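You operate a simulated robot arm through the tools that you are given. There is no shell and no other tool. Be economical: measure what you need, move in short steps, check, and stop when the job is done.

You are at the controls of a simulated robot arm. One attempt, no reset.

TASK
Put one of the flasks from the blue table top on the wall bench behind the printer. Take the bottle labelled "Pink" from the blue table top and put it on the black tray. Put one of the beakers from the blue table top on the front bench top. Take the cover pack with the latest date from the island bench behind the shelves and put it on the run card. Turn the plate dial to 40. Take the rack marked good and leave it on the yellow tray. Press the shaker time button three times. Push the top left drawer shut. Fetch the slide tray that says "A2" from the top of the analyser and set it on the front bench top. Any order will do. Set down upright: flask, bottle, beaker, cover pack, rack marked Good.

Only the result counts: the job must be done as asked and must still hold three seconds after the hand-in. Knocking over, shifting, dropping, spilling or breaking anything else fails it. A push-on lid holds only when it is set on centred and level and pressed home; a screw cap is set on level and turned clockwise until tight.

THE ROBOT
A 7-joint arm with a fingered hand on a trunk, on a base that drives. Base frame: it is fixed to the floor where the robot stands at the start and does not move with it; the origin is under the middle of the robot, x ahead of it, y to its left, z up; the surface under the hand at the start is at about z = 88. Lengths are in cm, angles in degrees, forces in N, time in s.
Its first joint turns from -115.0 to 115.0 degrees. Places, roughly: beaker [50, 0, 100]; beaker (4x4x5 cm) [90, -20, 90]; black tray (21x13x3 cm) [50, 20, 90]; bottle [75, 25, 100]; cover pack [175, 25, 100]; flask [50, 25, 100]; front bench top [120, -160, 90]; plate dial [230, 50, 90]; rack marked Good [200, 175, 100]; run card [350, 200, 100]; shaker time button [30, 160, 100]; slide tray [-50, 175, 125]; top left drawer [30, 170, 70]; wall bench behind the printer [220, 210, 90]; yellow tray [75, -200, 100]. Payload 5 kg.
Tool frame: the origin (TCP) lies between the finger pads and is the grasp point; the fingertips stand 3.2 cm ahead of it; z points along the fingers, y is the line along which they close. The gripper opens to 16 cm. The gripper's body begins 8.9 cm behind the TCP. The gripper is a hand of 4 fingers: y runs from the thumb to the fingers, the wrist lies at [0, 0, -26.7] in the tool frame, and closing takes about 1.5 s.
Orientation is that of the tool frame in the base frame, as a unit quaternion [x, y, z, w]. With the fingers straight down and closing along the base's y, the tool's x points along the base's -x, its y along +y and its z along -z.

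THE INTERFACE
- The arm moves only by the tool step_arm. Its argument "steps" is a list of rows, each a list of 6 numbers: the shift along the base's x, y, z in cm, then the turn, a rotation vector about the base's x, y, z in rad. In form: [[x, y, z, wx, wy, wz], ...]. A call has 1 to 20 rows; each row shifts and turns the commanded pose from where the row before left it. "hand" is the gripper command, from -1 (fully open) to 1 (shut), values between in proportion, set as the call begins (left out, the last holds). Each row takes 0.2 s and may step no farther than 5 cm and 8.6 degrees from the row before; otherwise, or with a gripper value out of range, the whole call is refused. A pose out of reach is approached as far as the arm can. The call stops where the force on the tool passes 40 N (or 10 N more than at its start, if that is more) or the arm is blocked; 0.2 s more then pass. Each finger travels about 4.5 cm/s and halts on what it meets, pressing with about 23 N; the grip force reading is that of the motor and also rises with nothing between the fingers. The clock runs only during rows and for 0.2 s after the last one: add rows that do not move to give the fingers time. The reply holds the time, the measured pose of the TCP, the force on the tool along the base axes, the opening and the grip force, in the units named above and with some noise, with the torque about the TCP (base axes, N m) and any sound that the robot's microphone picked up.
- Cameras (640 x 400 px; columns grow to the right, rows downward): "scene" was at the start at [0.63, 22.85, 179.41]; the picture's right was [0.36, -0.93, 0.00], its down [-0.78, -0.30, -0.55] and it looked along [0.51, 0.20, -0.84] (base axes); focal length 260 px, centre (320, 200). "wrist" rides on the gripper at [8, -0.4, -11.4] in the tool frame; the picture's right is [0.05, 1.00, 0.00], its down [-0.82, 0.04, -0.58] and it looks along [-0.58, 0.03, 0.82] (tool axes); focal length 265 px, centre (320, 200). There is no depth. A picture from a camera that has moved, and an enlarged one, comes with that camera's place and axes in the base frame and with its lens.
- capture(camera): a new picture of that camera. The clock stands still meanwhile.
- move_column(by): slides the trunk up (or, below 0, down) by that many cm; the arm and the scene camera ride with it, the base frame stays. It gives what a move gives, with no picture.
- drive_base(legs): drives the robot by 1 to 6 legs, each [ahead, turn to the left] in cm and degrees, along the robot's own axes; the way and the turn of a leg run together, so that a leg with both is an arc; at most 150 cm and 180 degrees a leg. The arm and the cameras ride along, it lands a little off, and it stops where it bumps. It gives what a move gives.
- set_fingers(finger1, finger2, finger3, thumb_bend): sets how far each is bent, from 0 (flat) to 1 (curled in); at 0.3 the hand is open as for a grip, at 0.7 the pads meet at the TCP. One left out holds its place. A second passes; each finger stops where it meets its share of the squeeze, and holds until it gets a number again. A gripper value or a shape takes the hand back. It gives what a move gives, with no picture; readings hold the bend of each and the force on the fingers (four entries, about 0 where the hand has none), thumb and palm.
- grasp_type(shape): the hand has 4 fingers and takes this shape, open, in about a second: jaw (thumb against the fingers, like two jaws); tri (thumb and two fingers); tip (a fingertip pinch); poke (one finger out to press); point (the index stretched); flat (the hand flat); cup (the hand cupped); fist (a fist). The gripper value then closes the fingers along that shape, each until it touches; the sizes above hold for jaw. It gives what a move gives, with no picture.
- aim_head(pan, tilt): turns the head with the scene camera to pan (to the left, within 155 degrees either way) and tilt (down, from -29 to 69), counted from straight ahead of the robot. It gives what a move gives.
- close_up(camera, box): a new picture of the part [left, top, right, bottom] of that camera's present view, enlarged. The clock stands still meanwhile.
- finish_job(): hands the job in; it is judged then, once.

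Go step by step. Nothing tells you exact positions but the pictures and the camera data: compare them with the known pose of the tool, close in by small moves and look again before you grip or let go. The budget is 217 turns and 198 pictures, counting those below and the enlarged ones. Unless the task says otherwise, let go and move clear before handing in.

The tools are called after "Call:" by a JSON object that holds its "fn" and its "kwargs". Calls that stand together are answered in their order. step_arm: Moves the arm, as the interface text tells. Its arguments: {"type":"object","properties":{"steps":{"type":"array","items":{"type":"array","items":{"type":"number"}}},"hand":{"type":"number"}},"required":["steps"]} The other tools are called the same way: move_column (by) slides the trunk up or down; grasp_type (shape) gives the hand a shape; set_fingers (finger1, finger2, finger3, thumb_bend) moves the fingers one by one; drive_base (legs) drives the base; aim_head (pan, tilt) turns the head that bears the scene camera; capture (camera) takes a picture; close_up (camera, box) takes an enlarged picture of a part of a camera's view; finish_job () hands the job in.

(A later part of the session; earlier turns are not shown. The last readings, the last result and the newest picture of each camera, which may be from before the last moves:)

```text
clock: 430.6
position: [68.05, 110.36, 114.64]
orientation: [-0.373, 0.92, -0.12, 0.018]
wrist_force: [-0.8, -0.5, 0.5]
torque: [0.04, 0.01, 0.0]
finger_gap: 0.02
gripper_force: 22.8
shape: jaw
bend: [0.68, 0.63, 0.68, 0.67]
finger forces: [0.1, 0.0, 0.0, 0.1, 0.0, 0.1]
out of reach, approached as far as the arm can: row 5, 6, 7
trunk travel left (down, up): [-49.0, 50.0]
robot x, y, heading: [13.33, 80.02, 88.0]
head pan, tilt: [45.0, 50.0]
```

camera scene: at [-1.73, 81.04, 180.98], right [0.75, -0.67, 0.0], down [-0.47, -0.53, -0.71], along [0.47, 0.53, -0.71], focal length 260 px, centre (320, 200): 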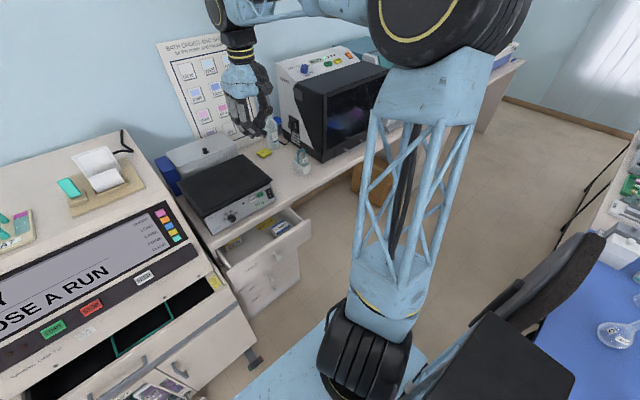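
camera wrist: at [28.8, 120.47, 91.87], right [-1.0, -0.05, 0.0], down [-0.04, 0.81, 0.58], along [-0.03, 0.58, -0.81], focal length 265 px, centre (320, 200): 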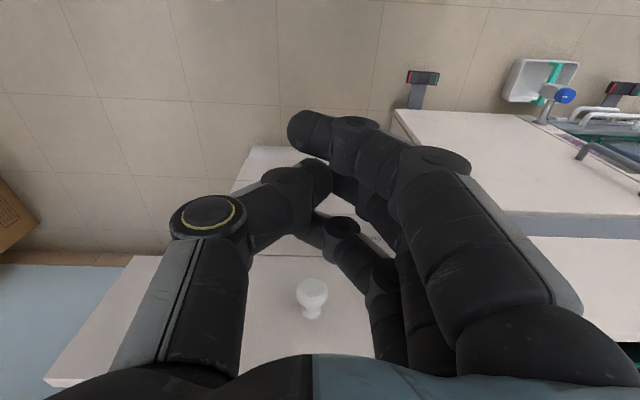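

I reason that the first joint is wound the wrong way. I'll turn the base so the drawer lies on its left, where the arm has worked well, and sweep the arm round.

Call:
{"fn": "move_column", "kwargs": {"by": 16}}

Call:
{"fn": "step_arm", "kwargs": {"steps": [[-1, -1, 1, 0.11, 0.06, 0], [-1, -1, 1, 0.11, 0.06, 0]]}}

Call:
{"fn": "drive_base", "kwargs": {"legs": [[0, -88]]}}

Call:
{"fn": "step_arm", "kwargs": {"steps": [[2.8, 3.8, 0, 0, 0, 0.097], [2.8, 3.8, 0, 0, 0, 0.097], [2.8, 3.8, 0, 0, 0, 0.097], [2.8, 3.8, 0, 0, 0, 0.097], [2.8, 3.8, 0, 0, 0, 0.097], [2.8, 3.8, 0, 0, 0, 0.097], [0, 4.5, 0, 0, 0, 0.097], [0, 4.5, 0, 0, 0, 0.097], [0, 4.5, 0, 0, 0, 0.097], [0, 4.5, 0, 0, 0, 0.097], [0, 4.5, 0, 0, 0, 0.097], [0, 4.5, 0, 0, 0, 0.097], [0, 4.5, 0, 0, 0, 0.097], [0, 4.5, 0, 0, 0, 0.097], [0, 4.5, 0, 0, 0, 0.097]]}}

```text
clock: 432.4
position: [68.1, 110.35, 130.65]
orientation: [-0.373, 0.92, -0.12, 0.018]
wrist_force: [-0.3, -0.9, -0.4]
torque: [0.01, 0.05, -0.04]
finger_gap: 0.0
gripper_force: 23.1
shape: jaw
bend: [0.68, 0.63, 0.68, 0.67]
finger forces: [0.0, 0.0, 0.0, 0.0, 0.0, 0.0]
trunk travel left (down, up): [-65.0, 34.0]
robot x, y, heading: [13.55, 80.27, 88.3]
head pan, tilt: [45.0, 50.0]
```

```text
clock: 433.0
position: [66.08, 108.33, 132.6]
orientation: [-0.374, 0.927, 0.007, 0.004]
wrist_force: [1.2, -5.7, 0.3]
torque: [0.48, 0.17, 0.01]
finger_gap: 0.0
gripper_force: 23.0
shape: jaw
bend: [0.68, 0.62, 0.68, 0.67]
finger forces: [0.0, 0.0, 0.0, 0.1, 0.0, 0.0]
trunk travel left (down, up): [-65.0, 34.0]
robot x, y, heading: [13.34, 80.72, 88.2]
head pan, tilt: [45.0, 50.0]
```

```text
clock: 437.4
position: [41.62, 27.75, 132.72]
orientation: [0.389, 0.921, 0.001, 0.006]
wrist_force: [-0.3, 0.5, 1.3]
torque: [0.01, 0.03, -0.01]
finger_gap: 0.0
gripper_force: 23.0
shape: jaw
bend: [0.68, 0.62, 0.68, 0.67]
finger forces: [0.1, 0.0, 0.0, 0.1, 0.0, 0.0]
trunk travel left (down, up): [-65.0, 34.0]
robot x, y, heading: [13.53, 80.36, -1.8]
head pan, tilt: [45.0, 50.0]
```

```text
clock: 440.6
position: [58.26, 91.17, 132.53]
orientation: [-0.323, 0.946, 0.003, 0.005]
wrist_force: [-0.5, 0.4, 0.0]
torque: [-0.05, -0.01, 0.0]
finger_gap: 0.01
gripper_force: 23.0
shape: jaw
bend: [0.68, 0.62, 0.68, 0.67]
finger forces: [0.1, 0.0, 0.0, 0.0, 0.0, 0.0]
trunk travel left (down, up): [-65.0, 34.0]
robot x, y, heading: [13.07, 80.25, -1.4]
head pan, tilt: [45.0, 50.0]
```

Call:
{"fn": "step_arm", "kwargs": {"steps": [[-2.7, 3.3, -1, 0, 0, 0.083], [-2.7, 3.3, -1, 0, 0, 0.083], [-2.7, 3.3, -1, 0, 0, 0.083], [-2.7, 3.3, -1, 0, 0, 0.083], [-2.7, 3.3, -1, 0, 0, 0.083], [-2.7, 3.3, -1, 0, 0, 0.083], [-2.7, 3.3, -1, 0, 0, 0.083], [-2.7, 3.3, -1, 0, 0, 0.083], [-2.7, 3.3, -1, 0, 0, 0.083], [-2.7, 3.3, -1, 0, 0, 0.083], [-2.7, 3.3, -1, 0, 0, 0.083], [0, 1, -4, 0, 0, 0], [0, 1, -4, 0, 0, 0], [0, 1, -4, 0, 0, 0], [0, 1, -4, 0, 0, 0], [0, 1, -4, 0, 0, 0]]}}

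```text
clock: 444.0
position: [28.46, 132.43, 101.66]
orientation: [-0.707, 0.707, 0.006, 0.001]
wrist_force: [-1.0, 0.3, -0.8]
torque: [0.0, -0.01, -0.02]
finger_gap: 0.0
gripper_force: 23.0
shape: jaw
bend: [0.68, 0.62, 0.68, 0.67]
finger forces: [0.0, 0.0, 0.0, 0.0, 0.0, 0.0]
trunk travel left (down, up): [-65.0, 34.0]
robot x, y, heading: [13.65, 80.33, -1.7]
head pan, tilt: [45.0, 50.0]
```

The arm now reaches properly. I tilt the hand so the fingertips lead, and approach the TIME button.

Call:
{"fn": "step_arm", "kwargs": {"steps": [[1, 3, 0, 0.12, 0, 0], [1, 3, 0, 0.12, 0, 0], [1, 3, 0, 0.12, 0, 0], [0.7, 3, 0, 0, 0, 0], [0, 3, 0, 0, 0, 0], [0, 2.5, -0.6, 0, 0, 0]]}}

Call:
{"fn": "capture", "kwargs": {"camera": "wrist"}}

Call:
{"fn": "aim_head", "kwargs": {"pan": 70, "tilt": 55}}

Call:
{"fn": "close_up", "kwargs": {"camera": "scene", "box": [240, 80, 480, 260]}}

```text
clock: 445.4
position: [32.54, 149.87, 100.89]
orientation: [-0.695, 0.695, 0.131, 0.128]
wrist_force: [0.0, 0.5, -0.9]
torque: [-0.03, 0.07, -0.02]
finger_gap: 0.0
gripper_force: 22.8
shape: jaw
bend: [0.68, 0.62, 0.68, 0.67]
finger forces: [0.0, 0.0, 0.0, 0.0, 0.0, 0.0]
trunk travel left (down, up): [-65.0, 34.0]
robot x, y, heading: [12.96, 80.45, -1.6]
head pan, tilt: [45.0, 50.0]
```

```text
25 pictures are left
camera wrist: at [32.91, 138.25, 108.53], right [-1.0, -0.05, -0.01], down [-0.04, 0.55, 0.83], along [-0.03, 0.83, -0.55], focal length 265 px, centre (320, 200)
```

wrist: 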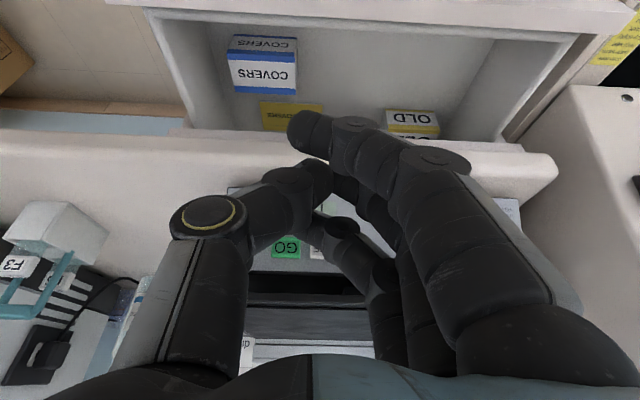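

```text
clock: 446.3
position: [32.35, 149.69, 100.96]
orientation: [0.695, -0.695, -0.131, -0.13]
wrist_force: [-0.4, 0.6, 0.2]
torque: [0.02, 0.02, 0.0]
finger_gap: 0.0
gripper_force: 23.2
shape: jaw
bend: [0.68, 0.62, 0.68, 0.67]
finger forces: [0.0, 0.1, 0.1, 0.1, 0.1, 0.1]
trunk travel left (down, up): [-65.0, 34.0]
robot x, y, heading: [13.28, 80.58, -1.5]
head pan, tilt: [70.0, 55.0]
```

```text
2.22 times, centred on (360, 170) of scene
camera zoom: at [10.56, 107.57, 179.64], right [0.93, -0.37, 0.0], down [-0.3, -0.76, -0.57], along [0.21, 0.53, -0.82], focal length 578 px, centre (231, 267)
```

zoom: 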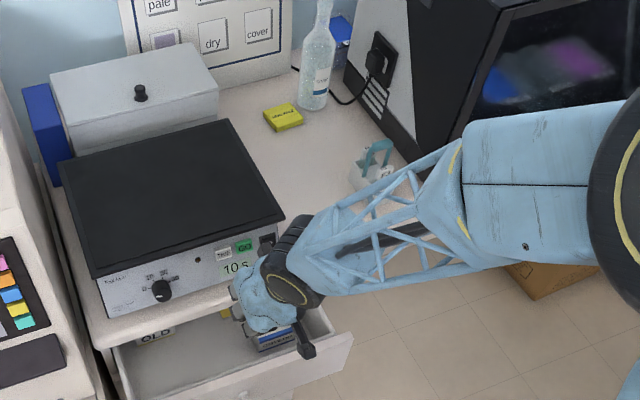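

TIME lines up with finger 3 in x. I lower slightly, press forward until contact, and back off, then check the display.

Call:
{"fn": "step_arm", "kwargs": {"steps": [[0, 2.5, -1.3, 0, 0, 0], [0, 2.5, 0, 0, 0, 0], [0, 0.7, 0, 0, 0, 0], [0, 0.5, 0, 0, 0, 0], [0, 0.4, 0, 0, 0, 0]]}}

Call:
{"fn": "close_up", "kwargs": {"camera": "scene", "box": [300, 160, 380, 220]}}

```text
clock: 447.5
position: [32.26, 156.53, 99.7]
orientation: [0.695, -0.695, -0.133, -0.129]
wrist_force: [-1.1, -0.7, 0.1]
torque: [0.02, -0.01, 0.01]
finger_gap: 0.03
gripper_force: 22.7
shape: jaw
bend: [0.68, 0.62, 0.68, 0.67]
finger forces: [0.0, 0.0, 0.0, 0.0, 0.0, 0.0]
trunk travel left (down, up): [-65.0, 34.0]
robot x, y, heading: [13.19, 79.82, -1.5]
head pan, tilt: [70.0, 55.0]
```

```text
6.67 times, centred on (340, 190) of scene
camera zoom: at [10.56, 107.59, 179.63], right [0.93, -0.37, 0.0], down [-0.3, -0.76, -0.57], along [0.21, 0.53, -0.82], focal length 1734 px, centre (187, 267)
```

zoom: 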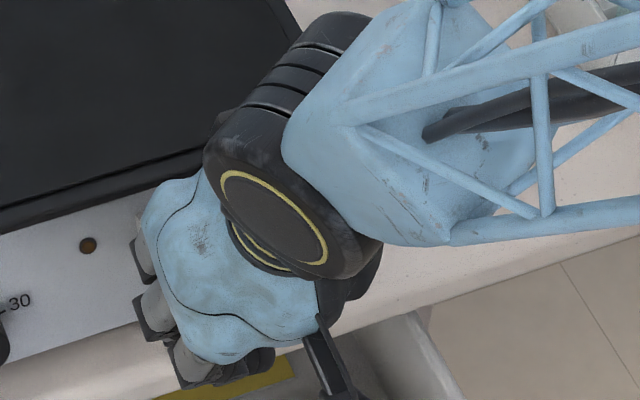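

Call:
{"fn": "step_arm", "kwargs": {"steps": [[0, 0.5, 0, 0, 0, 0], [0, 0.4, 0, 0, 0, 0], [0, 0.3, 0, 0, 0, 0], [0, 0.3, 0, 0, 0, 0]]}}

Call:
{"fn": "capture", "kwargs": {"camera": "wrist"}}

```text
clock: 448.5
position: [32.28, 157.96, 99.81]
orientation: [0.696, -0.694, -0.133, -0.129]
wrist_force: [-0.4, 0.3, -1.0]
torque: [-0.01, 0.0, -0.01]
finger_gap: 0.01
gripper_force: 23.1
shape: jaw
bend: [0.68, 0.62, 0.68, 0.67]
finger forces: [0.1, 0.1, 0.0, 0.0, 0.0, 0.0]
trunk travel left (down, up): [-65.0, 34.0]
robot x, y, heading: [13.18, 80.59, -1.4]
head pan, tilt: [70.0, 55.0]
```

```text
22 pictures are left
camera wrist: at [32.83, 146.33, 107.36], right [-1.0, -0.05, -0.01], down [-0.04, 0.55, 0.83], along [-0.03, 0.83, -0.55], focal length 265 px, centre (320, 200)
```

wrist: 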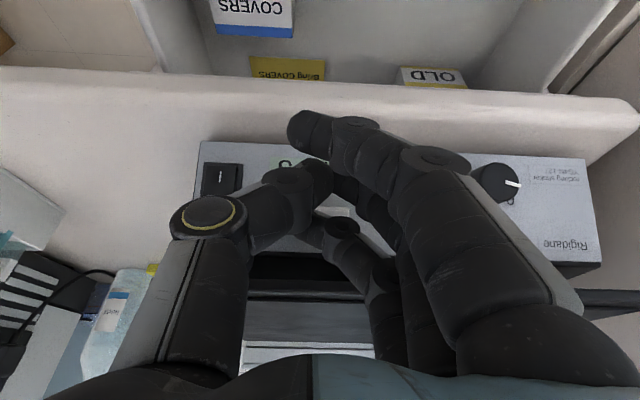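

Call:
{"fn": "step_arm", "kwargs": {"steps": [[0, 0.4, 0, 0, 0, 0], [0, 0.4, 0, 0, 0, 0], [0, 0.4, 0, 0, 0, 0], [0, 0.4, 0, 0, 0, 0]]}}

```text
clock: 449.5
position: [32.33, 159.62, 99.67]
orientation: [0.695, -0.695, -0.132, -0.128]
wrist_force: [-0.4, 0.2, -0.3]
torque: [0.01, -0.05, -0.05]
finger_gap: 0.01
gripper_force: 23.0
shape: jaw
bend: [0.68, 0.62, 0.68, 0.67]
finger forces: [0.0, 0.1, 0.1, 0.0, 0.0, 0.1]
trunk travel left (down, up): [-65.0, 34.0]
robot x, y, heading: [13.17, 80.2, -1.4]
head pan, tilt: [70.0, 55.0]
```

Call:
{"fn": "step_arm", "kwargs": {"steps": [[0, 0.4, 0, 0, 0, 0], [0, 0.4, 0, 0, 0, 0], [0, 0.4, 0, 0, 0, 0]]}}

```text
clock: 450.3
position: [32.37, 160.34, 99.71]
orientation: [-0.695, 0.695, 0.131, 0.128]
wrist_force: [-1.6, -31.4, -2.7]
torque: [0.7, -0.09, 0.75]
finger_gap: 0.0
gripper_force: 23.3
shape: jaw
bend: [0.68, 0.62, 0.69, 0.67]
finger forces: [0.1, 0.0, 30.2, 0.0, 0.0, 0.0]
trunk travel left (down, up): [-65.0, 34.0]
robot x, y, heading: [13.26, 80.36, -1.5]
head pan, tilt: [70.0, 55.0]
```

Finger 3 met resistance at 31 N. I back off and read the display.

Call:
{"fn": "step_arm", "kwargs": {"steps": [[0, -2, 0, 0, 0, 0], [0, -4, 0, 0, 0, 0], [0, -4, 0, 0, 0, 0], [4, -2, 0, 0, 0, 0], [4, 0, 0, 0, 0, 0]]}}

Call:
{"fn": "close_up", "kwargs": {"camera": "scene", "box": [280, 140, 400, 230]}}

```text
clock: 451.5
position: [40.42, 148.76, 99.78]
orientation: [0.696, -0.694, -0.132, -0.129]
wrist_force: [-0.3, -0.8, -0.2]
torque: [-0.02, 0.05, -0.03]
finger_gap: 0.0
gripper_force: 23.2
shape: jaw
bend: [0.68, 0.62, 0.68, 0.67]
finger forces: [0.0, 0.1, 0.1, 0.0, 0.0, 0.1]
trunk travel left (down, up): [-65.0, 34.0]
robot x, y, heading: [12.87, 80.31, -1.4]
head pan, tilt: [70.0, 55.0]
```

```text
4.44 times, centred on (340, 185) of scene
camera zoom: at [10.65, 107.54, 179.64], right [0.93, -0.37, 0.0], down [-0.3, -0.76, -0.57], along [0.21, 0.53, -0.82], focal length 1156 px, centre (231, 267)
```

zoom: 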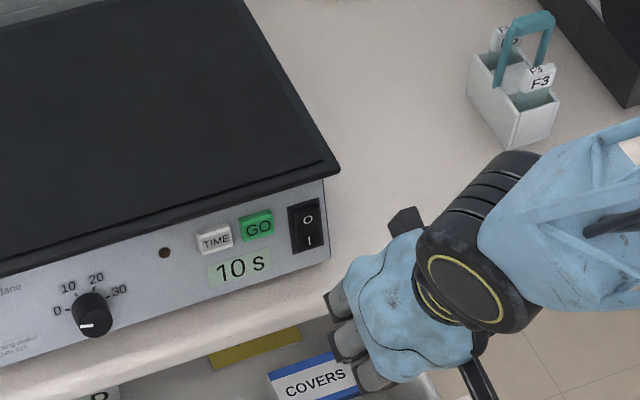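

Display still says 10 s: the fingertip was about 1 cm too high. I retry 1.2 cm lower.

Call:
{"fn": "step_arm", "kwargs": {"steps": [[-4, 0, -0.6, 0, 0, 0], [-4.1, 2, -0.6, 0, 0, 0], [0, 4, 0, 0, 0, 0], [0, 3.5, 0, 0, 0, 0], [0, 0.5, 0, 0, 0, 0], [0, 0.4, 0, 0, 0, 0], [0, 0.4, 0, 0, 0, 0], [0, 0.3, 0, 0, 0, 0], [0, 0.3, 0, 0, 0, 0]]}}

```text
clock: 453.5
position: [32.1, 160.16, 98.43]
orientation: [0.695, -0.695, -0.131, -0.129]
wrist_force: [-0.3, -9.5, 0.5]
torque: [-0.04, -0.02, -0.04]
finger_gap: 0.0
gripper_force: 23.0
shape: jaw
bend: [0.68, 0.62, 0.7, 0.67]
finger forces: [0.1, 0.1, 9.0, 0.0, 0.1, 0.0]
trunk travel left (down, up): [-65.0, 34.0]
robot x, y, heading: [13.2, 80.24, -1.5]
head pan, tilt: [70.0, 55.0]
heard: click
```

A click: one press done. I release and press again, twice, watching for clicks.

Call:
{"fn": "step_arm", "kwargs": {"steps": [[0, -1.2, 0, 0, 0, 0], [0, -0.8, 0, 0, 0, 0], [0, 0, 0, 0, 0, 0]]}}

Call:
{"fn": "step_arm", "kwargs": {"steps": [[0, 1, 0, 0, 0, 0], [0, 0.6, 0, 0, 0, 0], [0, 0.4, 0, 0, 0, 0], [0, 0.1, 0, 0, 0, 0]]}}

Call:
{"fn": "step_arm", "kwargs": {"steps": [[0, -1.3, 0, 0, 0, 0], [0, -0.8, 0, 0, 0, 0], [0, 0, 0, 0, 0, 0]]}}

Call:
{"fn": "step_arm", "kwargs": {"steps": [[0, 1, 0, 0, 0, 0], [0, 0.6, 0, 0, 0, 0], [0, 0.4, 0, 0, 0, 0], [0, 0.1, 0, 0, 0, 0]]}}

```text
clock: 454.3
position: [32.23, 158.24, 98.55]
orientation: [0.695, -0.695, -0.132, -0.129]
wrist_force: [-0.1, -0.3, 0.7]
torque: [-0.02, -0.04, -0.03]
finger_gap: 0.0
gripper_force: 23.3
shape: jaw
bend: [0.68, 0.62, 0.68, 0.67]
finger forces: [0.0, 0.1, 0.0, 0.0, 0.1, 0.0]
trunk travel left (down, up): [-65.0, 34.0]
robot x, y, heading: [13.63, 80.45, -1.6]
head pan, tilt: [70.0, 55.0]
```

```text
clock: 455.3
position: [32.12, 160.22, 98.57]
orientation: [-0.695, 0.695, 0.132, 0.128]
wrist_force: [0.0, -11.5, 0.7]
torque: [-0.02, 0.0, -0.06]
finger_gap: 0.0
gripper_force: 23.1
shape: jaw
bend: [0.68, 0.62, 0.7, 0.67]
finger forces: [0.0, 0.0, 10.6, 0.1, 0.0, 0.1]
trunk travel left (down, up): [-65.0, 34.0]
robot x, y, heading: [13.35, 80.77, -1.7]
head pan, tilt: [70.0, 55.0]
heard: click
```

```text
clock: 456.1
position: [32.24, 158.29, 98.48]
orientation: [0.695, -0.695, -0.132, -0.13]
wrist_force: [0.7, -0.7, -0.5]
torque: [-0.02, -0.02, -0.04]
finger_gap: 0.0
gripper_force: 22.8
shape: jaw
bend: [0.68, 0.62, 0.68, 0.67]
finger forces: [0.0, 0.0, 0.0, 0.1, 0.0, 0.1]
trunk travel left (down, up): [-65.0, 34.0]
robot x, y, heading: [13.2, 80.29, -1.1]
head pan, tilt: [70.0, 55.0]
```

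```text
clock: 457.1
position: [32.3, 160.05, 98.39]
orientation: [0.695, -0.695, -0.132, -0.129]
wrist_force: [0.8, -11.4, 0.3]
torque: [-0.06, -0.03, -0.07]
finger_gap: 0.01
gripper_force: 23.0
shape: jaw
bend: [0.68, 0.62, 0.7, 0.67]
finger forces: [0.1, 0.1, 10.5, 0.0, 0.0, 0.1]
trunk travel left (down, up): [-65.0, 34.0]
robot x, y, heading: [13.46, 80.47, -1.4]
head pan, tilt: [70.0, 55.0]
heard: click
```

Three clicks heard. I retract, confirm the display, and set up for the drawer with the trunk lowered.

Call:
{"fn": "step_arm", "kwargs": {"steps": [[0, -2, 0, 0, 0, 0], [0, -4, 0, 0, 0, 0], [0, -4, 0, 0, 0, 0], [0.5, -4.5, 0, 0, 0, 0], [0.5, -4.5, 0, 0, 0, 0], [0.5, -4.5, 0, 0, 0, 0], [0.5, -4.5, 0, 0, 0, 0]]}}

Call:
{"fn": "close_up", "kwargs": {"camera": "scene", "box": [280, 140, 400, 230]}}

Call:
{"fn": "move_column", "kwargs": {"by": -26}}

Call:
{"fn": "capture", "kwargs": {"camera": "wrist"}}

```text
clock: 458.7
position: [34.38, 132.26, 98.55]
orientation: [0.695, -0.695, -0.131, -0.128]
wrist_force: [0.0, -0.8, 0.6]
torque: [0.02, -0.02, -0.01]
finger_gap: 0.01
gripper_force: 22.5
shape: jaw
bend: [0.68, 0.62, 0.68, 0.67]
finger forces: [0.1, 0.0, 0.0, 0.0, 0.0, 0.0]
trunk travel left (down, up): [-65.0, 34.0]
robot x, y, heading: [13.23, 80.44, -1.3]
head pan, tilt: [70.0, 55.0]
```

```text
4.44 times, centred on (340, 185) of scene
camera zoom: at [10.57, 107.48, 179.65], right [0.93, -0.37, 0.0], down [-0.3, -0.76, -0.57], along [0.21, 0.53, -0.82], focal length 1156 px, centre (231, 267)
```

zoom: 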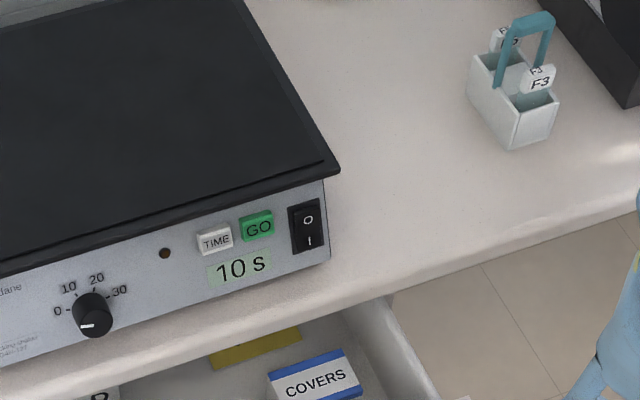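

```text
clock: 461.4
position: [34.36, 132.37, 72.44]
orientation: [0.695, -0.695, -0.132, -0.129]
wrist_force: [0.5, -0.3, 0.1]
torque: [-0.02, -0.01, -0.02]
finger_gap: 0.0
gripper_force: 23.3
shape: jaw
bend: [0.68, 0.62, 0.68, 0.67]
finger forces: [0.0, 0.1, 0.1, 0.0, 0.0, 0.1]
trunk travel left (down, up): [-39.0, 60.0]
robot x, y, heading: [13.31, 80.51, -1.4]
head pan, tilt: [70.0, 55.0]
```

```text
19 pictures are left
camera wrist: at [34.82, 120.84, 80.1], right [-1.0, -0.05, -0.01], down [-0.04, 0.55, 0.83], along [-0.03, 0.83, -0.55], focal length 265 px, centre (320, 200)
```

wrist: 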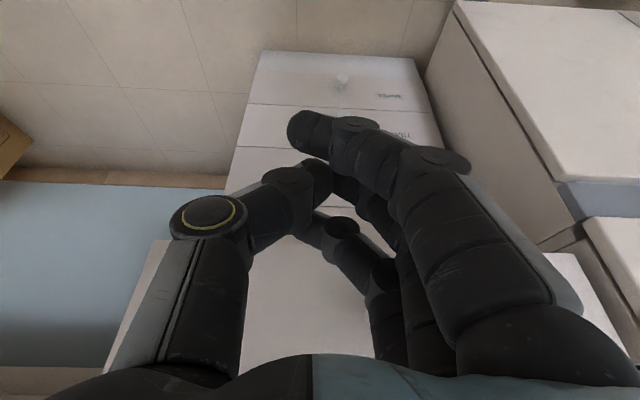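

The clicks count as presses (the display seems fixed or cyclic). Now I push the drawer front in.

Call:
{"fn": "step_arm", "kwargs": {"steps": [[0, 4, 0, 0, 0, 0], [0, 4, 0, 0, 0, 0], [0, 2, 0, 0, 0, 0], [0, 1, 0, 0, 0, 0], [0, 1, 0, 0, 0, 0], [0, 1, 0, 0, 0, 0], [0, 1, 0, 0, 0, 0], [0, 1, 0, 0, 0, 0], [0, 1, 0, 0, 0, 0], [0, 1, 0, 0, 0, 0], [0, 1, 0, 0, 0, 0], [0, 1, 0, 0, 0, 0], [0, 1, 0, 0, 0, 0], [0, 1, 0, 0, 0, 0]]}}

Call:
{"fn": "close_up", "kwargs": {"camera": "scene", "box": [240, 120, 440, 320]}}

```text
clock: 464.4
position: [34.42, 153.52, 72.5]
orientation: [0.695, -0.695, -0.132, -0.127]
wrist_force: [0.4, 0.7, 0.4]
torque: [-0.01, 0.02, -0.01]
finger_gap: 0.0
gripper_force: 23.2
shape: jaw
bend: [0.68, 0.62, 0.68, 0.67]
finger forces: [0.0, 0.1, 0.0, 0.0, 0.1, 0.0]
trunk travel left (down, up): [-39.0, 60.0]
robot x, y, heading: [13.64, 80.42, -1.5]
head pan, tilt: [70.0, 55.0]
```

```text
2.00 times, centred on (340, 220) of scene
camera zoom: at [10.55, 107.58, 153.63], right [0.93, -0.37, 0.0], down [-0.3, -0.76, -0.57], along [0.21, 0.53, -0.82], focal length 520 px, centre (280, 160)
```

zoom: 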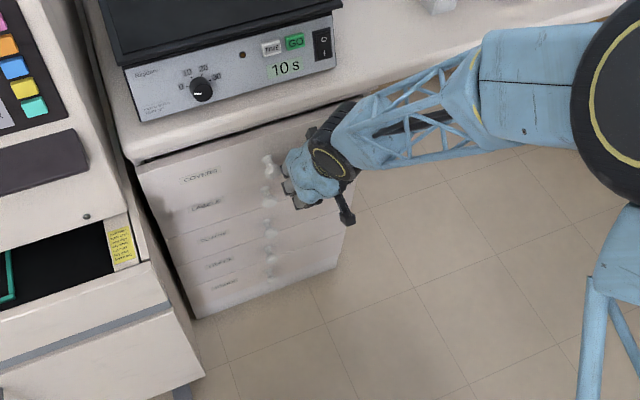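

The drawer has gone in. I push a little further until it resists, to be sure it is shut.

Call:
{"fn": "step_arm", "kwargs": {"steps": [[0, 0.5, 0, 0, 0, 0], [0, 0.5, 0, 0, 0, 0], [0, 0.5, 0, 0, 0, 0], [0, 0.5, 0, 0, 0, 0], [0, 0.5, 0, 0, 0, 0], [0, 0.5, 0, 0, 0, 0]]}}

Call:
{"fn": "capture", "kwargs": {"camera": "wrist"}}

```text
clock: 465.8
position: [34.5, 156.43, 72.62]
orientation: [0.696, -0.694, -0.132, -0.129]
wrist_force: [4.4, -1.9, 1.8]
torque: [0.08, 0.18, -0.02]
finger_gap: 0.01
gripper_force: 22.5
shape: jaw
bend: [0.68, 0.62, 0.68, 0.67]
finger forces: [0.0, 0.0, 4.3, 0.0, 0.0, 0.2]
trunk travel left (down, up): [-39.0, 60.0]
robot x, y, heading: [13.31, 80.38, -1.5]
head pan, tilt: [70.0, 55.0]
```

```text
17 pictures are left
camera wrist: at [34.96, 144.78, 80.14], right [-1.0, -0.05, -0.02], down [-0.04, 0.55, 0.83], along [-0.03, 0.83, -0.55], focal length 265 px, centre (320, 200)
```

wrist: 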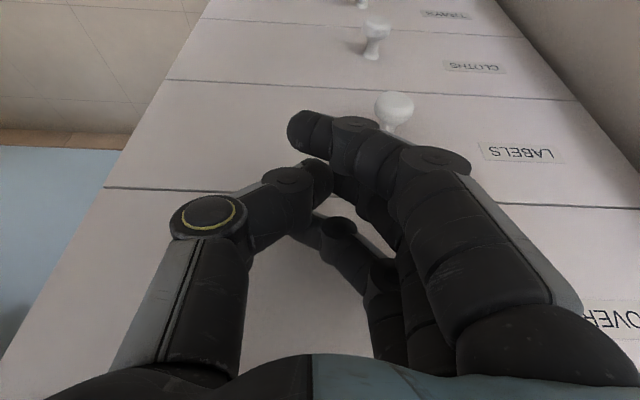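

Call:
{"fn": "step_arm", "kwargs": {"steps": [[0, 0.5, 0, 0, 0, 0], [0, 0.5, 0, 0, 0, 0], [0, 0.4, 0, 0, 0, 0], [0, 0.4, 0, 0, 0, 0]]}}

```text
clock: 466.8
position: [34.49, 157.55, 72.25]
orientation: [-0.694, 0.697, 0.129, 0.126]
wrist_force: [1.8, -9.2, 1.0]
torque: [-0.15, 0.17, -0.28]
finger_gap: 0.02
gripper_force: 22.6
shape: jaw
bend: [0.68, 0.62, 0.7, 0.67]
finger forces: [0.1, 0.0, 14.6, 0.1, 0.0, 0.1]
trunk travel left (down, up): [-39.0, 60.0]
robot x, y, heading: [13.43, 79.99, -1.4]
head pan, tilt: [70.0, 55.0]
stopped in row 4: the force on the tool passed its limit at 45 N (the readings are from after the stop); the commanded pose is now the measured one
```

The drawer is shut (firm resistance). I retract, raise the trunk, level the hand, and drive back to face the analyser top for tray A2.

Call:
{"fn": "step_arm", "kwargs": {"steps": [[0, -2, 0, 0, 0, 0], [0, -4, 0, 0, 0, 0], [0, -4.5, 0, 0, 0, 0], [0, -4.5, 0, 0, 0, 0], [0, -4.5, 0, 0, 0, 0], [0, -4.5, 0, 0, 0, 0], [0, -4.5, 0, 0, 0, 0]]}}

Call:
{"fn": "move_column", "kwargs": {"by": 40}}

Call:
{"fn": "step_arm", "kwargs": {"steps": [[0, 0, 4, -0.12, 0, 0], [0, 0, 4, -0.12, 0, 0], [0, 0, 4, -0.12, 0, 0], [0, 0, 4.5, 0, 0, 0], [0, 0, 4.5, 0, 0, 0], [0, 0, 4.5, 0, 0, 0], [0, 0, 4.5, 0, 0, 0]]}}

Call:
{"fn": "drive_base", "kwargs": {"legs": [[-58, 0], [0, 31]]}}

Call:
{"fn": "capture", "kwargs": {"camera": "scene"}}

```text
clock: 468.4
position: [34.87, 129.41, 72.24]
orientation: [-0.694, 0.697, 0.129, 0.126]
wrist_force: [0.1, -0.4, 0.2]
torque: [-0.05, 0.0, 0.0]
finger_gap: 0.03
gripper_force: 23.1
shape: jaw
bend: [0.68, 0.62, 0.68, 0.67]
finger forces: [0.1, 0.1, 0.0, 0.1, 0.1, 0.1]
trunk travel left (down, up): [-39.0, 60.0]
robot x, y, heading: [13.33, 80.31, -1.5]
head pan, tilt: [70.0, 55.0]
```

```text
clock: 472.2
position: [34.65, 129.35, 112.19]
orientation: [-0.694, 0.697, 0.129, 0.127]
wrist_force: [0.4, -0.1, 0.5]
torque: [0.01, -0.01, 0.0]
finger_gap: 0.0
gripper_force: 23.2
shape: jaw
bend: [0.68, 0.62, 0.68, 0.67]
finger forces: [0.0, 0.0, 0.0, 0.0, 0.1, 0.1]
trunk travel left (down, up): [-79.0, 20.0]
robot x, y, heading: [13.46, 80.42, -1.6]
head pan, tilt: [70.0, 55.0]
```

```text
clock: 473.8
position: [34.68, 129.08, 142.55]
orientation: [-0.706, 0.708, 0.002, 0.0]
wrist_force: [-0.3, -0.5, 0.2]
torque: [0.02, -0.05, 0.03]
finger_gap: 0.01
gripper_force: 23.1
shape: jaw
bend: [0.68, 0.62, 0.68, 0.67]
finger forces: [0.0, 0.1, 0.0, 0.0, 0.0, 0.1]
trunk travel left (down, up): [-79.0, 20.0]
robot x, y, heading: [13.34, 80.14, -1.6]
head pan, tilt: [70.0, 55.0]
```

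```text
clock: 478.7
position: [-52.17, 134.5, 142.49]
orientation: [0.872, -0.49, -0.001, 0.001]
wrist_force: [-0.2, 0.3, -0.1]
torque: [-0.02, -0.04, 0.01]
finger_gap: 0.0
gripper_force: 23.2
shape: jaw
bend: [0.68, 0.62, 0.68, 0.67]
finger forces: [0.1, 0.0, 0.0, 0.0, 0.0, 0.0]
trunk travel left (down, up): [-79.0, 20.0]
robot x, y, heading: [-45.18, 81.7, 30.1]
head pan, tilt: [70.0, 55.0]
```

```text
16 pictures are left
camera scene: at [-61.64, 103.27, 193.64], right [0.98, 0.17, 0.0], down [0.14, -0.81, -0.57], along [-0.1, 0.56, -0.82], focal length 260 px, centre (320, 200)
```

scene: 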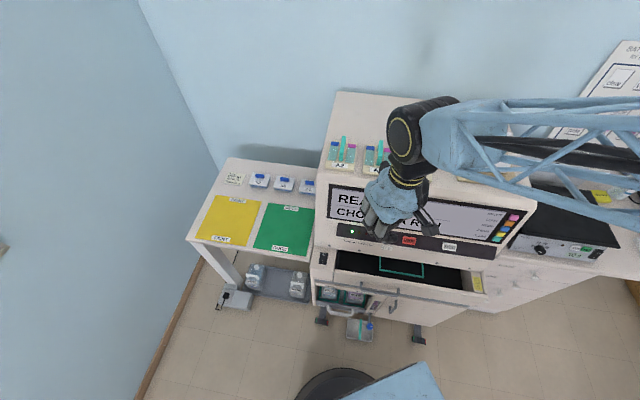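

Call:
{"fn": "close_up", "kwargs": {"camera": "scene", "box": [315, 120, 395, 185]}}

```text
6.15 times, centred on (355, 152) of scene
camera zoom: at [-61.64, 103.27, 193.64], right [0.98, 0.17, 0.0], down [0.14, -0.81, -0.57], along [-0.1, 0.56, -0.82], focal length 1600 px, centre (105, 492)
```

zoom: 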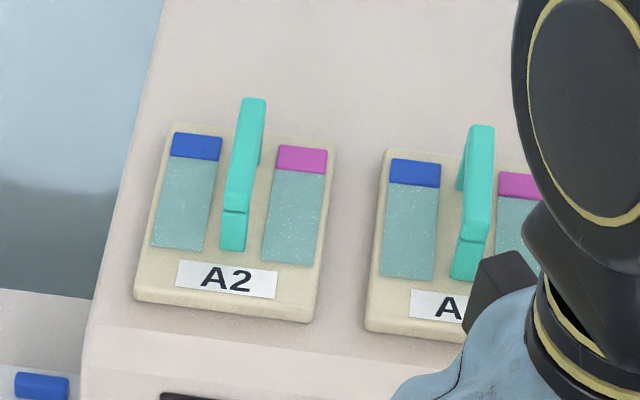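

A2 has a teal handle running front to back. I move above it with the fingers closing along x.

Call:
{"fn": "step_arm", "kwargs": {"steps": [[-1.7, 3.7, 0.5, 0, 0, -0.137], [-1.7, 3.7, 0.5, 0, 0, -0.137], [-1.7, 3.7, 0.5, 0, 0, -0.137], [-1.7, 3.7, 0.5, 0, 0, -0.137], [-1.7, 3.7, 0.5, 0, 0, 0], [-1.7, 3.7, 0.5, 0, 0, 0], [-1.8, 3.7, 0.5, 0, 0, 0], [-1.8, 3.7, 0.5, 0, 0, 0]], "hand": 0.1}}

Call:
{"fn": "capture", "kwargs": {"camera": "wrist"}}

```text
clock: 480.5
position: [-66.35, 164.58, 146.29]
orientation: [-0.706, 0.708, 0.0, -0.001]
wrist_force: [0.3, 1.0, -0.7]
torque: [-0.03, -0.07, 0.0]
finger_gap: 7.16
gripper_force: 0.1
shape: jaw
bend: [0.73, 0.73, 0.73, 0.7]
finger forces: [0.0, 0.0, 0.0, 0.1, 0.0, 0.1]
trunk travel left (down, up): [-79.0, 20.0]
robot x, y, heading: [-44.92, 81.85, 29.9]
head pan, tilt: [70.0, 55.0]
```

```text
14 pictures are left
camera wrist: at [-65.82, 156.46, 157.53], right [-1.0, -0.05, 0.0], down [-0.04, 0.82, 0.58], along [-0.03, 0.58, -0.82], focal length 265 px, centre (320, 200)
```

wrist: 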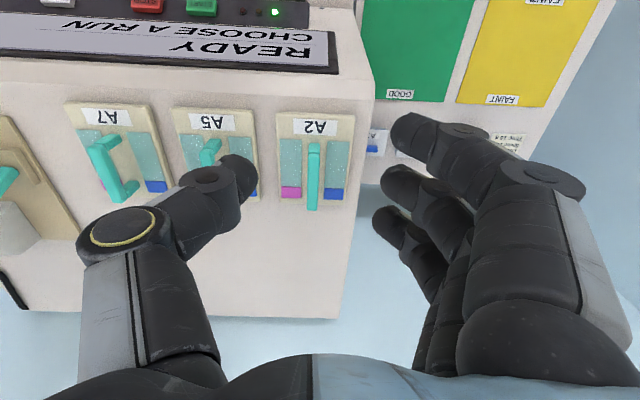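

Call:
{"fn": "step_arm", "kwargs": {"steps": [[0.2, 3.2, -1, 0, 0, 0], [0.2, 3.2, -2, 0, 0, 0], [0, 3.3, -2, 0, 0, 0], [0, 0, -4, 0, 0, 0], [0, 0, -4, 0, 0, 0]], "hand": 0.35}}

Call:
{"fn": "capture", "kwargs": {"camera": "wrist"}}

```text
clock: 481.7
position: [-65.6, 173.83, 133.84]
orientation: [-0.707, 0.707, 0.004, 0.0]
wrist_force: [0.6, -0.3, 0.6]
torque: [0.04, 0.03, -0.01]
finger_gap: 5.25
gripper_force: 0.0
shape: jaw
bend: [0.73, 0.73, 0.73, 0.7]
finger forces: [0.0, 0.1, 0.0, 0.1, 0.0, 0.1]
trunk travel left (down, up): [-79.0, 20.0]
robot x, y, heading: [-45.12, 81.5, 30.1]
head pan, tilt: [70.0, 55.0]
```

```text
13 pictures are left
camera wrist: at [-65.15, 165.63, 145.0], right [-1.0, -0.05, 0.0], down [-0.04, 0.81, 0.58], along [-0.03, 0.58, -0.81], focal length 265 px, centre (320, 200)
```

wrist: 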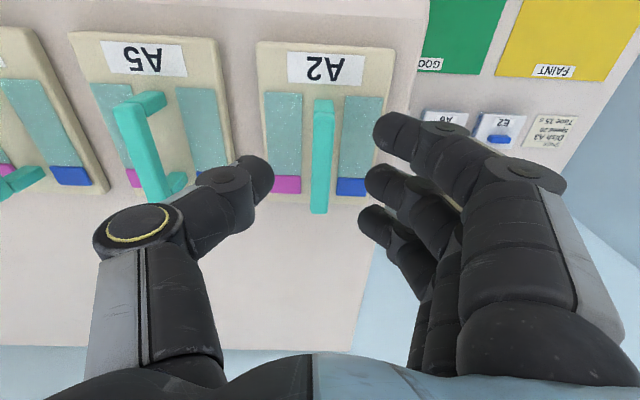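

Call:
{"fn": "step_arm", "kwargs": {"steps": [[0, 0.8, -3, 0, 0, 0], [0, 0, -2.5, 0, 0, 0], [0, 0, -1, 0, 0, 0], [0, 0, -0.7, 0, 0, 0]]}}

Call:
{"fn": "capture", "kwargs": {"camera": "wrist"}}

```text
clock: 482.7
position: [-65.65, 174.68, 126.09]
orientation: [-0.707, 0.708, 0.002, -0.001]
wrist_force: [0.0, -1.5, 0.2]
torque: [0.02, 0.01, 0.03]
finger_gap: 5.26
gripper_force: 0.0
shape: jaw
bend: [0.73, 0.73, 0.73, 0.7]
finger forces: [0.0, 0.1, 0.1, 0.1, 0.0, 0.1]
trunk travel left (down, up): [-79.0, 20.0]
robot x, y, heading: [-44.68, 81.71, 30.2]
head pan, tilt: [70.0, 55.0]
```

```text
12 pictures are left
camera wrist: at [-65.22, 166.62, 137.46], right [-1.0, -0.05, 0.0], down [-0.04, 0.81, 0.58], along [-0.03, 0.58, -0.82], focal length 265 px, centre (320, 200)
```

wrist: 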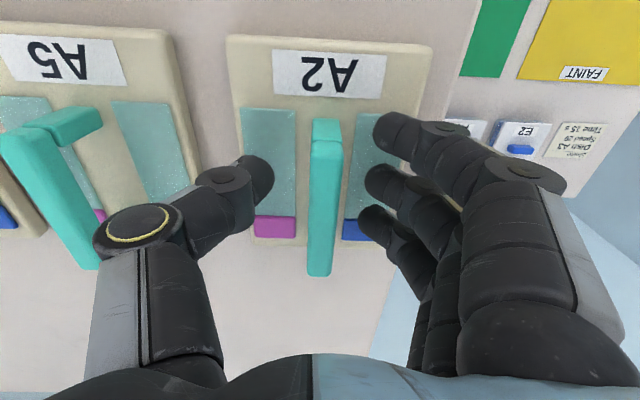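

Call:
{"fn": "step_arm", "kwargs": {"steps": [[0, 0.5, 0, 0, 0, 0], [0, 0, 0, 0, 0, 0], [0, 0, 0, 0, 0, 0], [0, 0, 0, 0, 0, 0], [0, 0, 0, 0, 0, 0], [0, 0, 0, 0, 0, 0]], "hand": 1}}

Call:
{"fn": "step_arm", "kwargs": {"steps": [[0, 0, 1, 0, 0, 0], [0, 0, 3, 0, 0, 0], [0, 0, 4, 0, 0, 0], [0, 0, 4, 0, 0, 0], [0, -1, 4, 0, 0, 0]]}}

Call:
{"fn": "capture", "kwargs": {"camera": "wrist"}}

```text
clock: 484.1
position: [-65.82, 175.11, 126.14]
orientation: [0.707, -0.707, -0.002, 0.001]
wrist_force: [-1.0, -0.1, -1.1]
torque: [-0.1, 0.09, -0.01]
finger_gap: 0.25
gripper_force: 23.0
shape: jaw
bend: [0.71, 0.68, 0.69, 0.72]
finger forces: [7.9, 6.0, 5.3, 0.0, 17.4, 0.0]
trunk travel left (down, up): [-79.0, 20.0]
robot x, y, heading: [-45.33, 81.19, 30.1]
head pan, tilt: [70.0, 55.0]
```

```text
clock: 485.3
position: [-65.79, 173.94, 142.23]
orientation: [-0.706, 0.708, 0.001, 0.0]
wrist_force: [0.3, -0.6, -2.3]
torque: [0.03, 0.06, 0.0]
finger_gap: 0.03
gripper_force: 22.9
shape: jaw
bend: [0.72, 0.68, 0.71, 0.72]
finger forces: [1.5, 0.0, 1.3, 0.0, 0.9, 0.0]
trunk travel left (down, up): [-79.0, 20.0]
robot x, y, heading: [-45.1, 81.81, 30.0]
head pan, tilt: [70.0, 55.0]
```

```text
11 pictures are left
camera wrist: at [-65.28, 165.85, 153.54], right [-1.0, -0.05, 0.0], down [-0.04, 0.81, 0.58], along [-0.03, 0.58, -0.82], focal length 265 px, centre (320, 200)
```

wrist: 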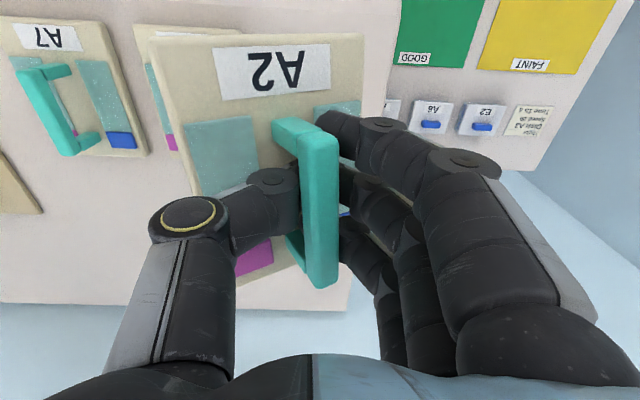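

Tray A2 hangs securely from its handle over the closed fingers. I retract and drive round to the front bench, ending with the bench on the robot's left.

Call:
{"fn": "step_arm", "kwargs": {"steps": [[0, -2, 2, 0, 0, 0], [1, -3, 1, 0, 0, 0], [3, -3.3, 0, 0, 0, -0.05], [3, -3.3, 0, 0, 0, -0.05], [3, -3.3, 0, 0, 0, -0.05], [3, -3.3, 0, 0, 0, -0.05], [3, -3.3, 0, 0, 0, -0.05], [3, -3.3, 0, 0, 0, -0.05], [3, -3.3, 0, 0, 0, -0.05], [3, -3.3, 0, 0, 0, -0.05], [3, -3.3, 0, 0, 0, -0.05], [3, -3.3, 0, 0, 0, -0.05], [3, -3.3, 0, 0, 0, -0.05], [3, -3.3, 0, 0, 0, -0.05], [3, -3.3, 0, 0, 0, -0.05], [3, -3.3, 0, 0, 0, -0.05], [3, -3, 0, 0, 0, -0.05]]}}

Call:
{"fn": "drive_base", "kwargs": {"legs": [[0, -120], [150, 0]]}}

Call:
{"fn": "capture", "kwargs": {"camera": "wrist"}}

```text
clock: 488.9
position: [-25.69, 160.39, 161.2]
orientation: [-0.397, 0.918, 0.008, 0.001]
wrist_force: [-4.0, -6.1, -14.9]
torque: [0.4, -0.32, 0.01]
finger_gap: 0.0
gripper_force: 23.2
shape: jaw
bend: [0.72, 0.68, 0.71, 0.72]
finger forces: [0.4, 0.0, 1.4, 0.1, 2.6, 0.0]
out of reach, approached as far as the arm can: row 1, 2, 3, 4, 5, 6, 7, 8, 9, 10, 11, 12, 13, 14, 15
trunk travel left (down, up): [-79.0, 20.0]
robot x, y, heading: [-45.06, 81.74, 30.1]
head pan, tilt: [70.0, 55.0]
```

```text
clock: 501.4
position: [8.87, -123.21, 160.42]
orientation: [0.612, 0.791, 0.0, 0.002]
wrist_force: [0.6, -0.3, -2.7]
torque: [-0.02, -0.04, -0.01]
finger_gap: 0.03
gripper_force: 23.0
shape: jaw
bend: [0.72, 0.68, 0.71, 0.72]
finger forces: [1.3, 0.0, 1.0, 0.0, 2.0, 0.1]
trunk travel left (down, up): [-79.0, 20.0]
robot x, y, heading: [-48.01, -64.62, -92.5]
head pan, tilt: [70.0, 55.0]
```

```text
10 pictures are left
camera wrist: at [6.47, -115.49, 171.8], right [0.95, 0.3, 0.0], down [0.24, -0.78, 0.58], along [0.18, -0.55, -0.82], focal length 265 px, centre (320, 200)
```

wrist: 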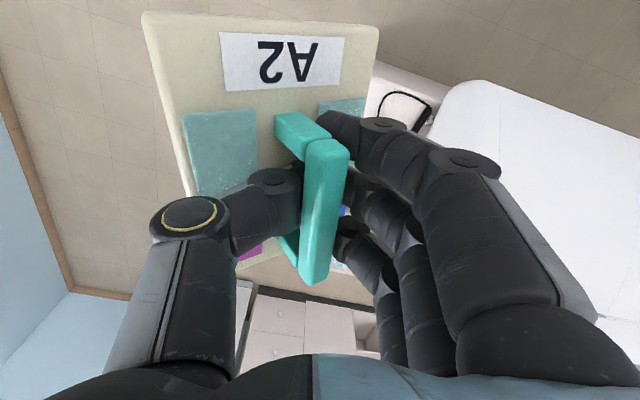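

I turn the head away from the arm's side and pull the arm closer before going on.

Call:
{"fn": "aim_head", "kwargs": {"pan": 0, "tilt": 40}}

Call:
{"fn": "step_arm", "kwargs": {"steps": [[-2.5, 2, -1, 0, 0, 0], [-2.5, 2, -1, 0, 0, 0], [-2.5, 2, -1, 0, 0, 0], [-2.5, 2, -1, 0, 0, 0], [-2.5, 2, -1, 0, 0, 0], [-2.5, 2, -1, 0, 0, 0], [-2.5, 2, -1, 0, 0, 0], [-2.5, 2, -1, 0, 0, 0]]}}

```text
clock: 502.8
position: [8.94, -123.23, 160.46]
orientation: [0.612, 0.791, 0.001, 0.002]
wrist_force: [0.9, 0.1, -1.4]
torque: [0.04, -0.08, 0.0]
finger_gap: 0.0
gripper_force: 22.8
shape: jaw
bend: [0.72, 0.68, 0.71, 0.72]
finger forces: [1.2, 0.1, 1.1, 0.0, 2.0, 0.0]
trunk travel left (down, up): [-79.0, 20.0]
robot x, y, heading: [-47.43, -64.39, -92.5]
head pan, tilt: [0.0, 40.0]
```

```text
clock: 504.6
position: [-11.36, -107.14, 152.73]
orientation: [0.612, 0.791, 0.0, 0.002]
wrist_force: [-1.4, 0.4, -1.8]
torque: [-0.03, -0.07, 0.01]
finger_gap: 0.01
gripper_force: 22.3
shape: jaw
bend: [0.72, 0.68, 0.71, 0.72]
finger forces: [1.1, 0.0, 1.1, 0.1, 1.8, 0.0]
trunk travel left (down, up): [-79.0, 20.0]
robot x, y, heading: [-47.29, -64.54, -92.4]
head pan, tilt: [0.0, 40.0]
```

Call:
{"fn": "drive_base", "kwargs": {"legs": [[8, 0], [0, -88], [-93, 0], [-92, 0]]}}

Call:
{"fn": "aim_head", "kwargs": {"pan": 60, "tilt": 50}}

Call:
{"fn": "capture", "kwargs": {"camera": "scene"}}

```text
clock: 518.4
position: [96.5, -109.82, 152.67]
orientation: [0.987, 0.161, 0.0, 0.002]
wrist_force: [-0.8, -0.5, -1.3]
torque: [-0.06, 0.01, -0.01]
finger_gap: 0.0
gripper_force: 23.4
shape: jaw
bend: [0.72, 0.68, 0.71, 0.72]
finger forces: [1.2, 0.0, 0.9, 0.0, 1.8, 0.1]
trunk travel left (down, up): [-79.0, 20.0]
robot x, y, heading: [136.91, -70.21, -178.5]
head pan, tilt: [0.0, 40.0]
```

```text
clock: 519.7
position: [96.47, -109.88, 152.57]
orientation: [0.987, 0.161, 0.0, 0.002]
wrist_force: [-0.1, 0.7, -2.2]
torque: [-0.03, -0.02, 0.02]
finger_gap: 0.0
gripper_force: 22.5
shape: jaw
bend: [0.72, 0.68, 0.71, 0.72]
finger forces: [1.1, 0.1, 0.9, 0.0, 1.8, 0.1]
trunk travel left (down, up): [-79.0, 20.0]
robot x, y, heading: [136.72, -70.17, -178.5]
head pan, tilt: [60.0, 50.0]
```

```text
9 pictures are left
camera scene: at [139.56, -97.55, 194.29], right [-0.88, 0.48, 0.0], down [0.37, 0.67, -0.64], along [-0.31, -0.56, -0.77], focal length 260 px, centre (320, 200)
```

scene: 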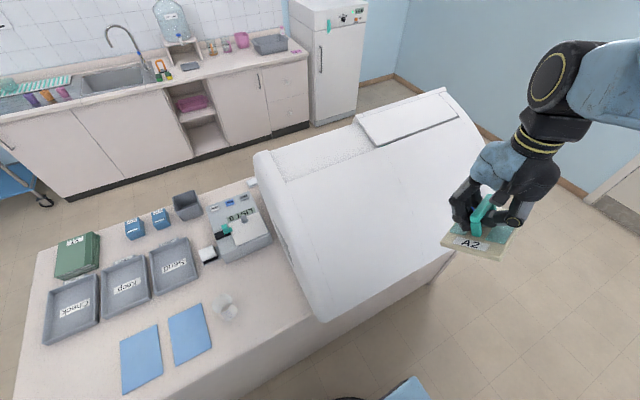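

I swing the tray round in front of the hood towards the clear patch at about (141.5, -138).

Call:
{"fn": "aim_head", "kwargs": {"pan": 20, "tilt": 50}}

Call:
{"fn": "step_arm", "kwargs": {"steps": [[3.8, -0.4, 0, 0, 0, 0.113], [3.8, -0.4, 0, 0, 0, 0.113], [3.8, -0.4, 0, 0, 0, 0.113], [3.8, -0.4, 0, 0, 0, 0.113], [3.8, -0.4, 0, 0, 0, 0.113], [3.8, -0.4, 0, 0, 0, 0.113], [3.8, -0.4, 0, 0, 0, 0.113], [3.8, -0.4, 0, 0, 0, 0.113], [3.8, -0.4, 0, 0, 0, 0.113], [3.8, -0.4, 0, 0, 0, 0.113], [3.8, -0.4, 0, 0, 0, 0.113]]}}

```text
clock: 520.8
position: [96.43, -109.73, 152.68]
orientation: [0.987, 0.161, 0.0, 0.002]
wrist_force: [0.2, -0.9, -2.7]
torque: [-0.01, -0.01, -0.04]
finger_gap: 0.0
gripper_force: 23.0
shape: jaw
bend: [0.72, 0.68, 0.71, 0.72]
finger forces: [1.1, 0.0, 1.0, 0.0, 1.9, 0.0]
trunk travel left (down, up): [-79.0, 20.0]
robot x, y, heading: [136.81, -70.82, -178.7]
head pan, tilt: [20.0, 50.0]
```

```text
clock: 523.0
position: [126.72, -113.33, 151.79]
orientation: [0.803, 0.596, 0.019, 0.005]
wrist_force: [0.9, -0.4, -1.0]
torque: [0.03, -0.03, 0.01]
finger_gap: 0.0
gripper_force: 23.2
shape: jaw
bend: [0.72, 0.68, 0.71, 0.72]
finger forces: [1.1, 0.0, 1.1, 0.0, 1.9, 0.0]
trunk travel left (down, up): [-79.0, 20.0]
robot x, y, heading: [136.67, -70.68, -178.5]
head pan, tilt: [20.0, 50.0]
stopped in row 11: the arm was blocked; the commanded pose is now the measured one
```

Too cramped here; I back the base up 45 cm so the target is further out, ahead-left.

Call:
{"fn": "drive_base", "kwargs": {"legs": [[-46, 0]]}}

Call:
{"fn": "step_arm", "kwargs": {"steps": [[-2, -3, 0, 0, 0, 0], [-3, -3, 0, 0, 0, 0], [-3, -3, 0, 0, 0, 0.02], [-3.5, -3, 0, 0, 0, 0.02], [-3.5, -3, 0, 0, 0, 0.02], [-3.5, -3, 0, 0, 0, 0.02], [-3.5, -3, 0, 0, 0, 0.02], [-3.5, -2, 0, 0, 0, 0.02], [-3, 0, 0, 0, 0, 0]]}}

Call:
{"fn": "capture", "kwargs": {"camera": "wrist"}}

```text
clock: 525.8
position: [172.36, -112.34, 151.91]
orientation: [0.805, 0.593, 0.018, 0.005]
wrist_force: [1.1, 0.0, -2.5]
torque: [-0.01, 0.02, -0.02]
finger_gap: 0.0
gripper_force: 23.1
shape: jaw
bend: [0.72, 0.68, 0.71, 0.72]
finger forces: [1.1, 0.0, 1.1, 0.0, 1.9, 0.0]
trunk travel left (down, up): [-79.0, 20.0]
robot x, y, heading: [182.69, -69.77, -179.2]
head pan, tilt: [20.0, 50.0]
```

```text
clock: 527.8
position: [143.52, -135.22, 151.8]
orientation: [0.768, 0.64, 0.018, 0.004]
wrist_force: [0.1, 0.8, -2.1]
torque: [-0.02, -0.06, 0.0]
finger_gap: 0.0
gripper_force: 23.2
shape: jaw
bend: [0.72, 0.68, 0.71, 0.72]
finger forces: [1.1, 0.0, 1.1, 0.0, 1.9, 0.0]
trunk travel left (down, up): [-79.0, 20.0]
robot x, y, heading: [182.87, -69.63, -179.1]
head pan, tilt: [20.0, 50.0]
```

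```text
8 pictures are left
camera wrist: at [144.21, -127.5, 163.26], right [0.99, -0.13, 0.03], down [-0.12, -0.82, 0.56], along [-0.05, -0.56, -0.83], focal length 265 px, centre (320, 200)
```

wrist: 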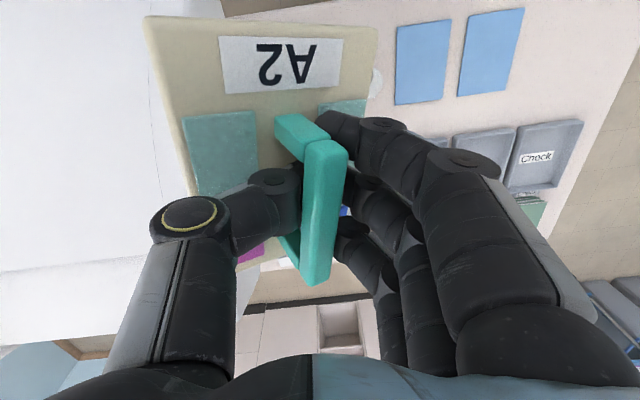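

Call:
{"fn": "step_arm", "kwargs": {"steps": [[0, -0.3, -4.5, 0, 0, 0], [0, -0.3, -4.5, 0, 0, 0], [0, -0.3, -4.5, 0, 0, 0], [0, -0.3, -4.5, 0, 0, 0], [0, 0, -4.5, 0, 0, 0], [0, 0, -4.5, 0, 0, 0], [0, 0, -4.5, 0, 0, 0], [0, 0, -4.5, 0, 0, 0], [0, 0, -4.5, 0, 0, 0], [0, 0, -3, 0, 0, 0]]}}

Call:
{"fn": "capture", "kwargs": {"camera": "wrist"}}

```text
clock: 530.0
position: [143.85, -136.52, 108.32]
orientation: [0.768, 0.64, 0.018, 0.005]
wrist_force: [0.6, -0.6, -2.2]
torque: [0.01, -0.05, 0.01]
finger_gap: 0.0
gripper_force: 22.7
shape: jaw
bend: [0.72, 0.68, 0.71, 0.72]
finger forces: [1.2, 0.0, 1.3, 0.1, 2.1, 0.0]
trunk travel left (down, up): [-79.0, 20.0]
robot x, y, heading: [182.79, -69.36, -179.0]
head pan, tilt: [20.0, 50.0]
```

```text
7 pictures are left
camera wrist: at [144.45, -128.75, 119.72], right [0.99, -0.13, 0.03], down [-0.12, -0.82, 0.56], along [-0.05, -0.56, -0.83], focal length 265 px, centre (320, 200)
```

wrist: 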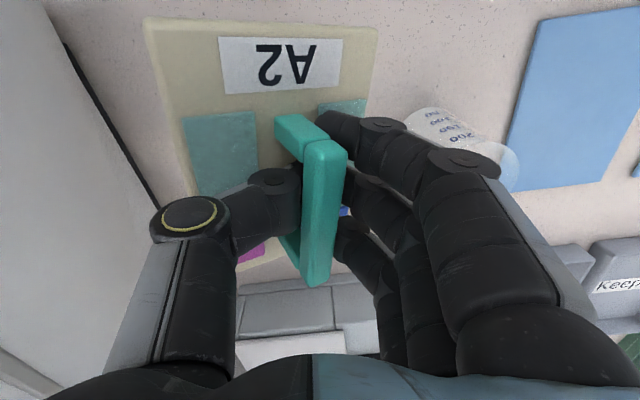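

The beaker is near the fingers' side, so I shift 4 cm away from it, then lower to contact.

Call:
{"fn": "step_arm", "kwargs": {"steps": [[-2, 0.5, 0, 0, 0, 0], [-2, 0.5, 0, 0, 0, 0], [0, 0, -2, 0, 0, 0], [0, 0, -2, 0, 0, 0], [0, 0, -1, 0, 0, 0], [0, 0, -0.7, 0, 0, 0], [0, 0, -0.7, 0, 0, 0], [0, 0, -0.7, 0, 0, 0], [0, 0, -0.7, 0, 0, 0], [0, 0, -0.7, 0, 0, 0]]}}

Call:
{"fn": "capture", "kwargs": {"camera": "wrist"}}

```text
clock: 532.2
position: [139.64, -135.41, 100.01]
orientation: [0.769, 0.639, 0.016, 0.005]
wrist_force: [-5.0, 0.6, 14.2]
torque: [-0.15, -0.13, -0.07]
finger_gap: 0.08
gripper_force: 22.8
shape: jaw
bend: [0.72, 0.68, 0.71, 0.73]
finger forces: [1.6, 0.1, 0.0, 0.0, 35.1, 0.1]
trunk travel left (down, up): [-79.0, 20.0]
robot x, y, heading: [182.38, -69.56, -178.8]
head pan, tilt: [20.0, 50.0]
```

```text
6 pictures are left
camera wrist: at [140.32, -127.63, 111.47], right [0.99, -0.13, 0.03], down [-0.12, -0.82, 0.56], along [-0.05, -0.56, -0.83], focal length 265 px, centre (320, 200)
```

wrist: 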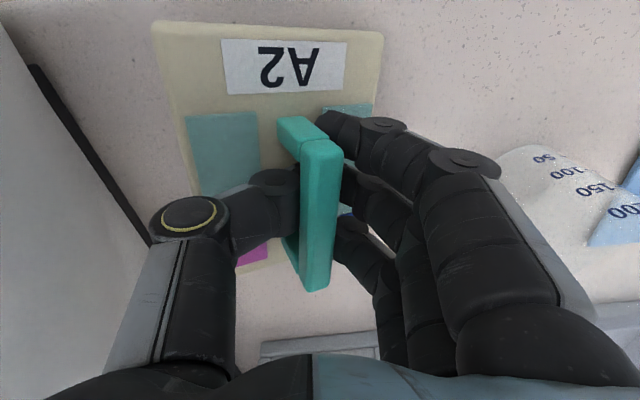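

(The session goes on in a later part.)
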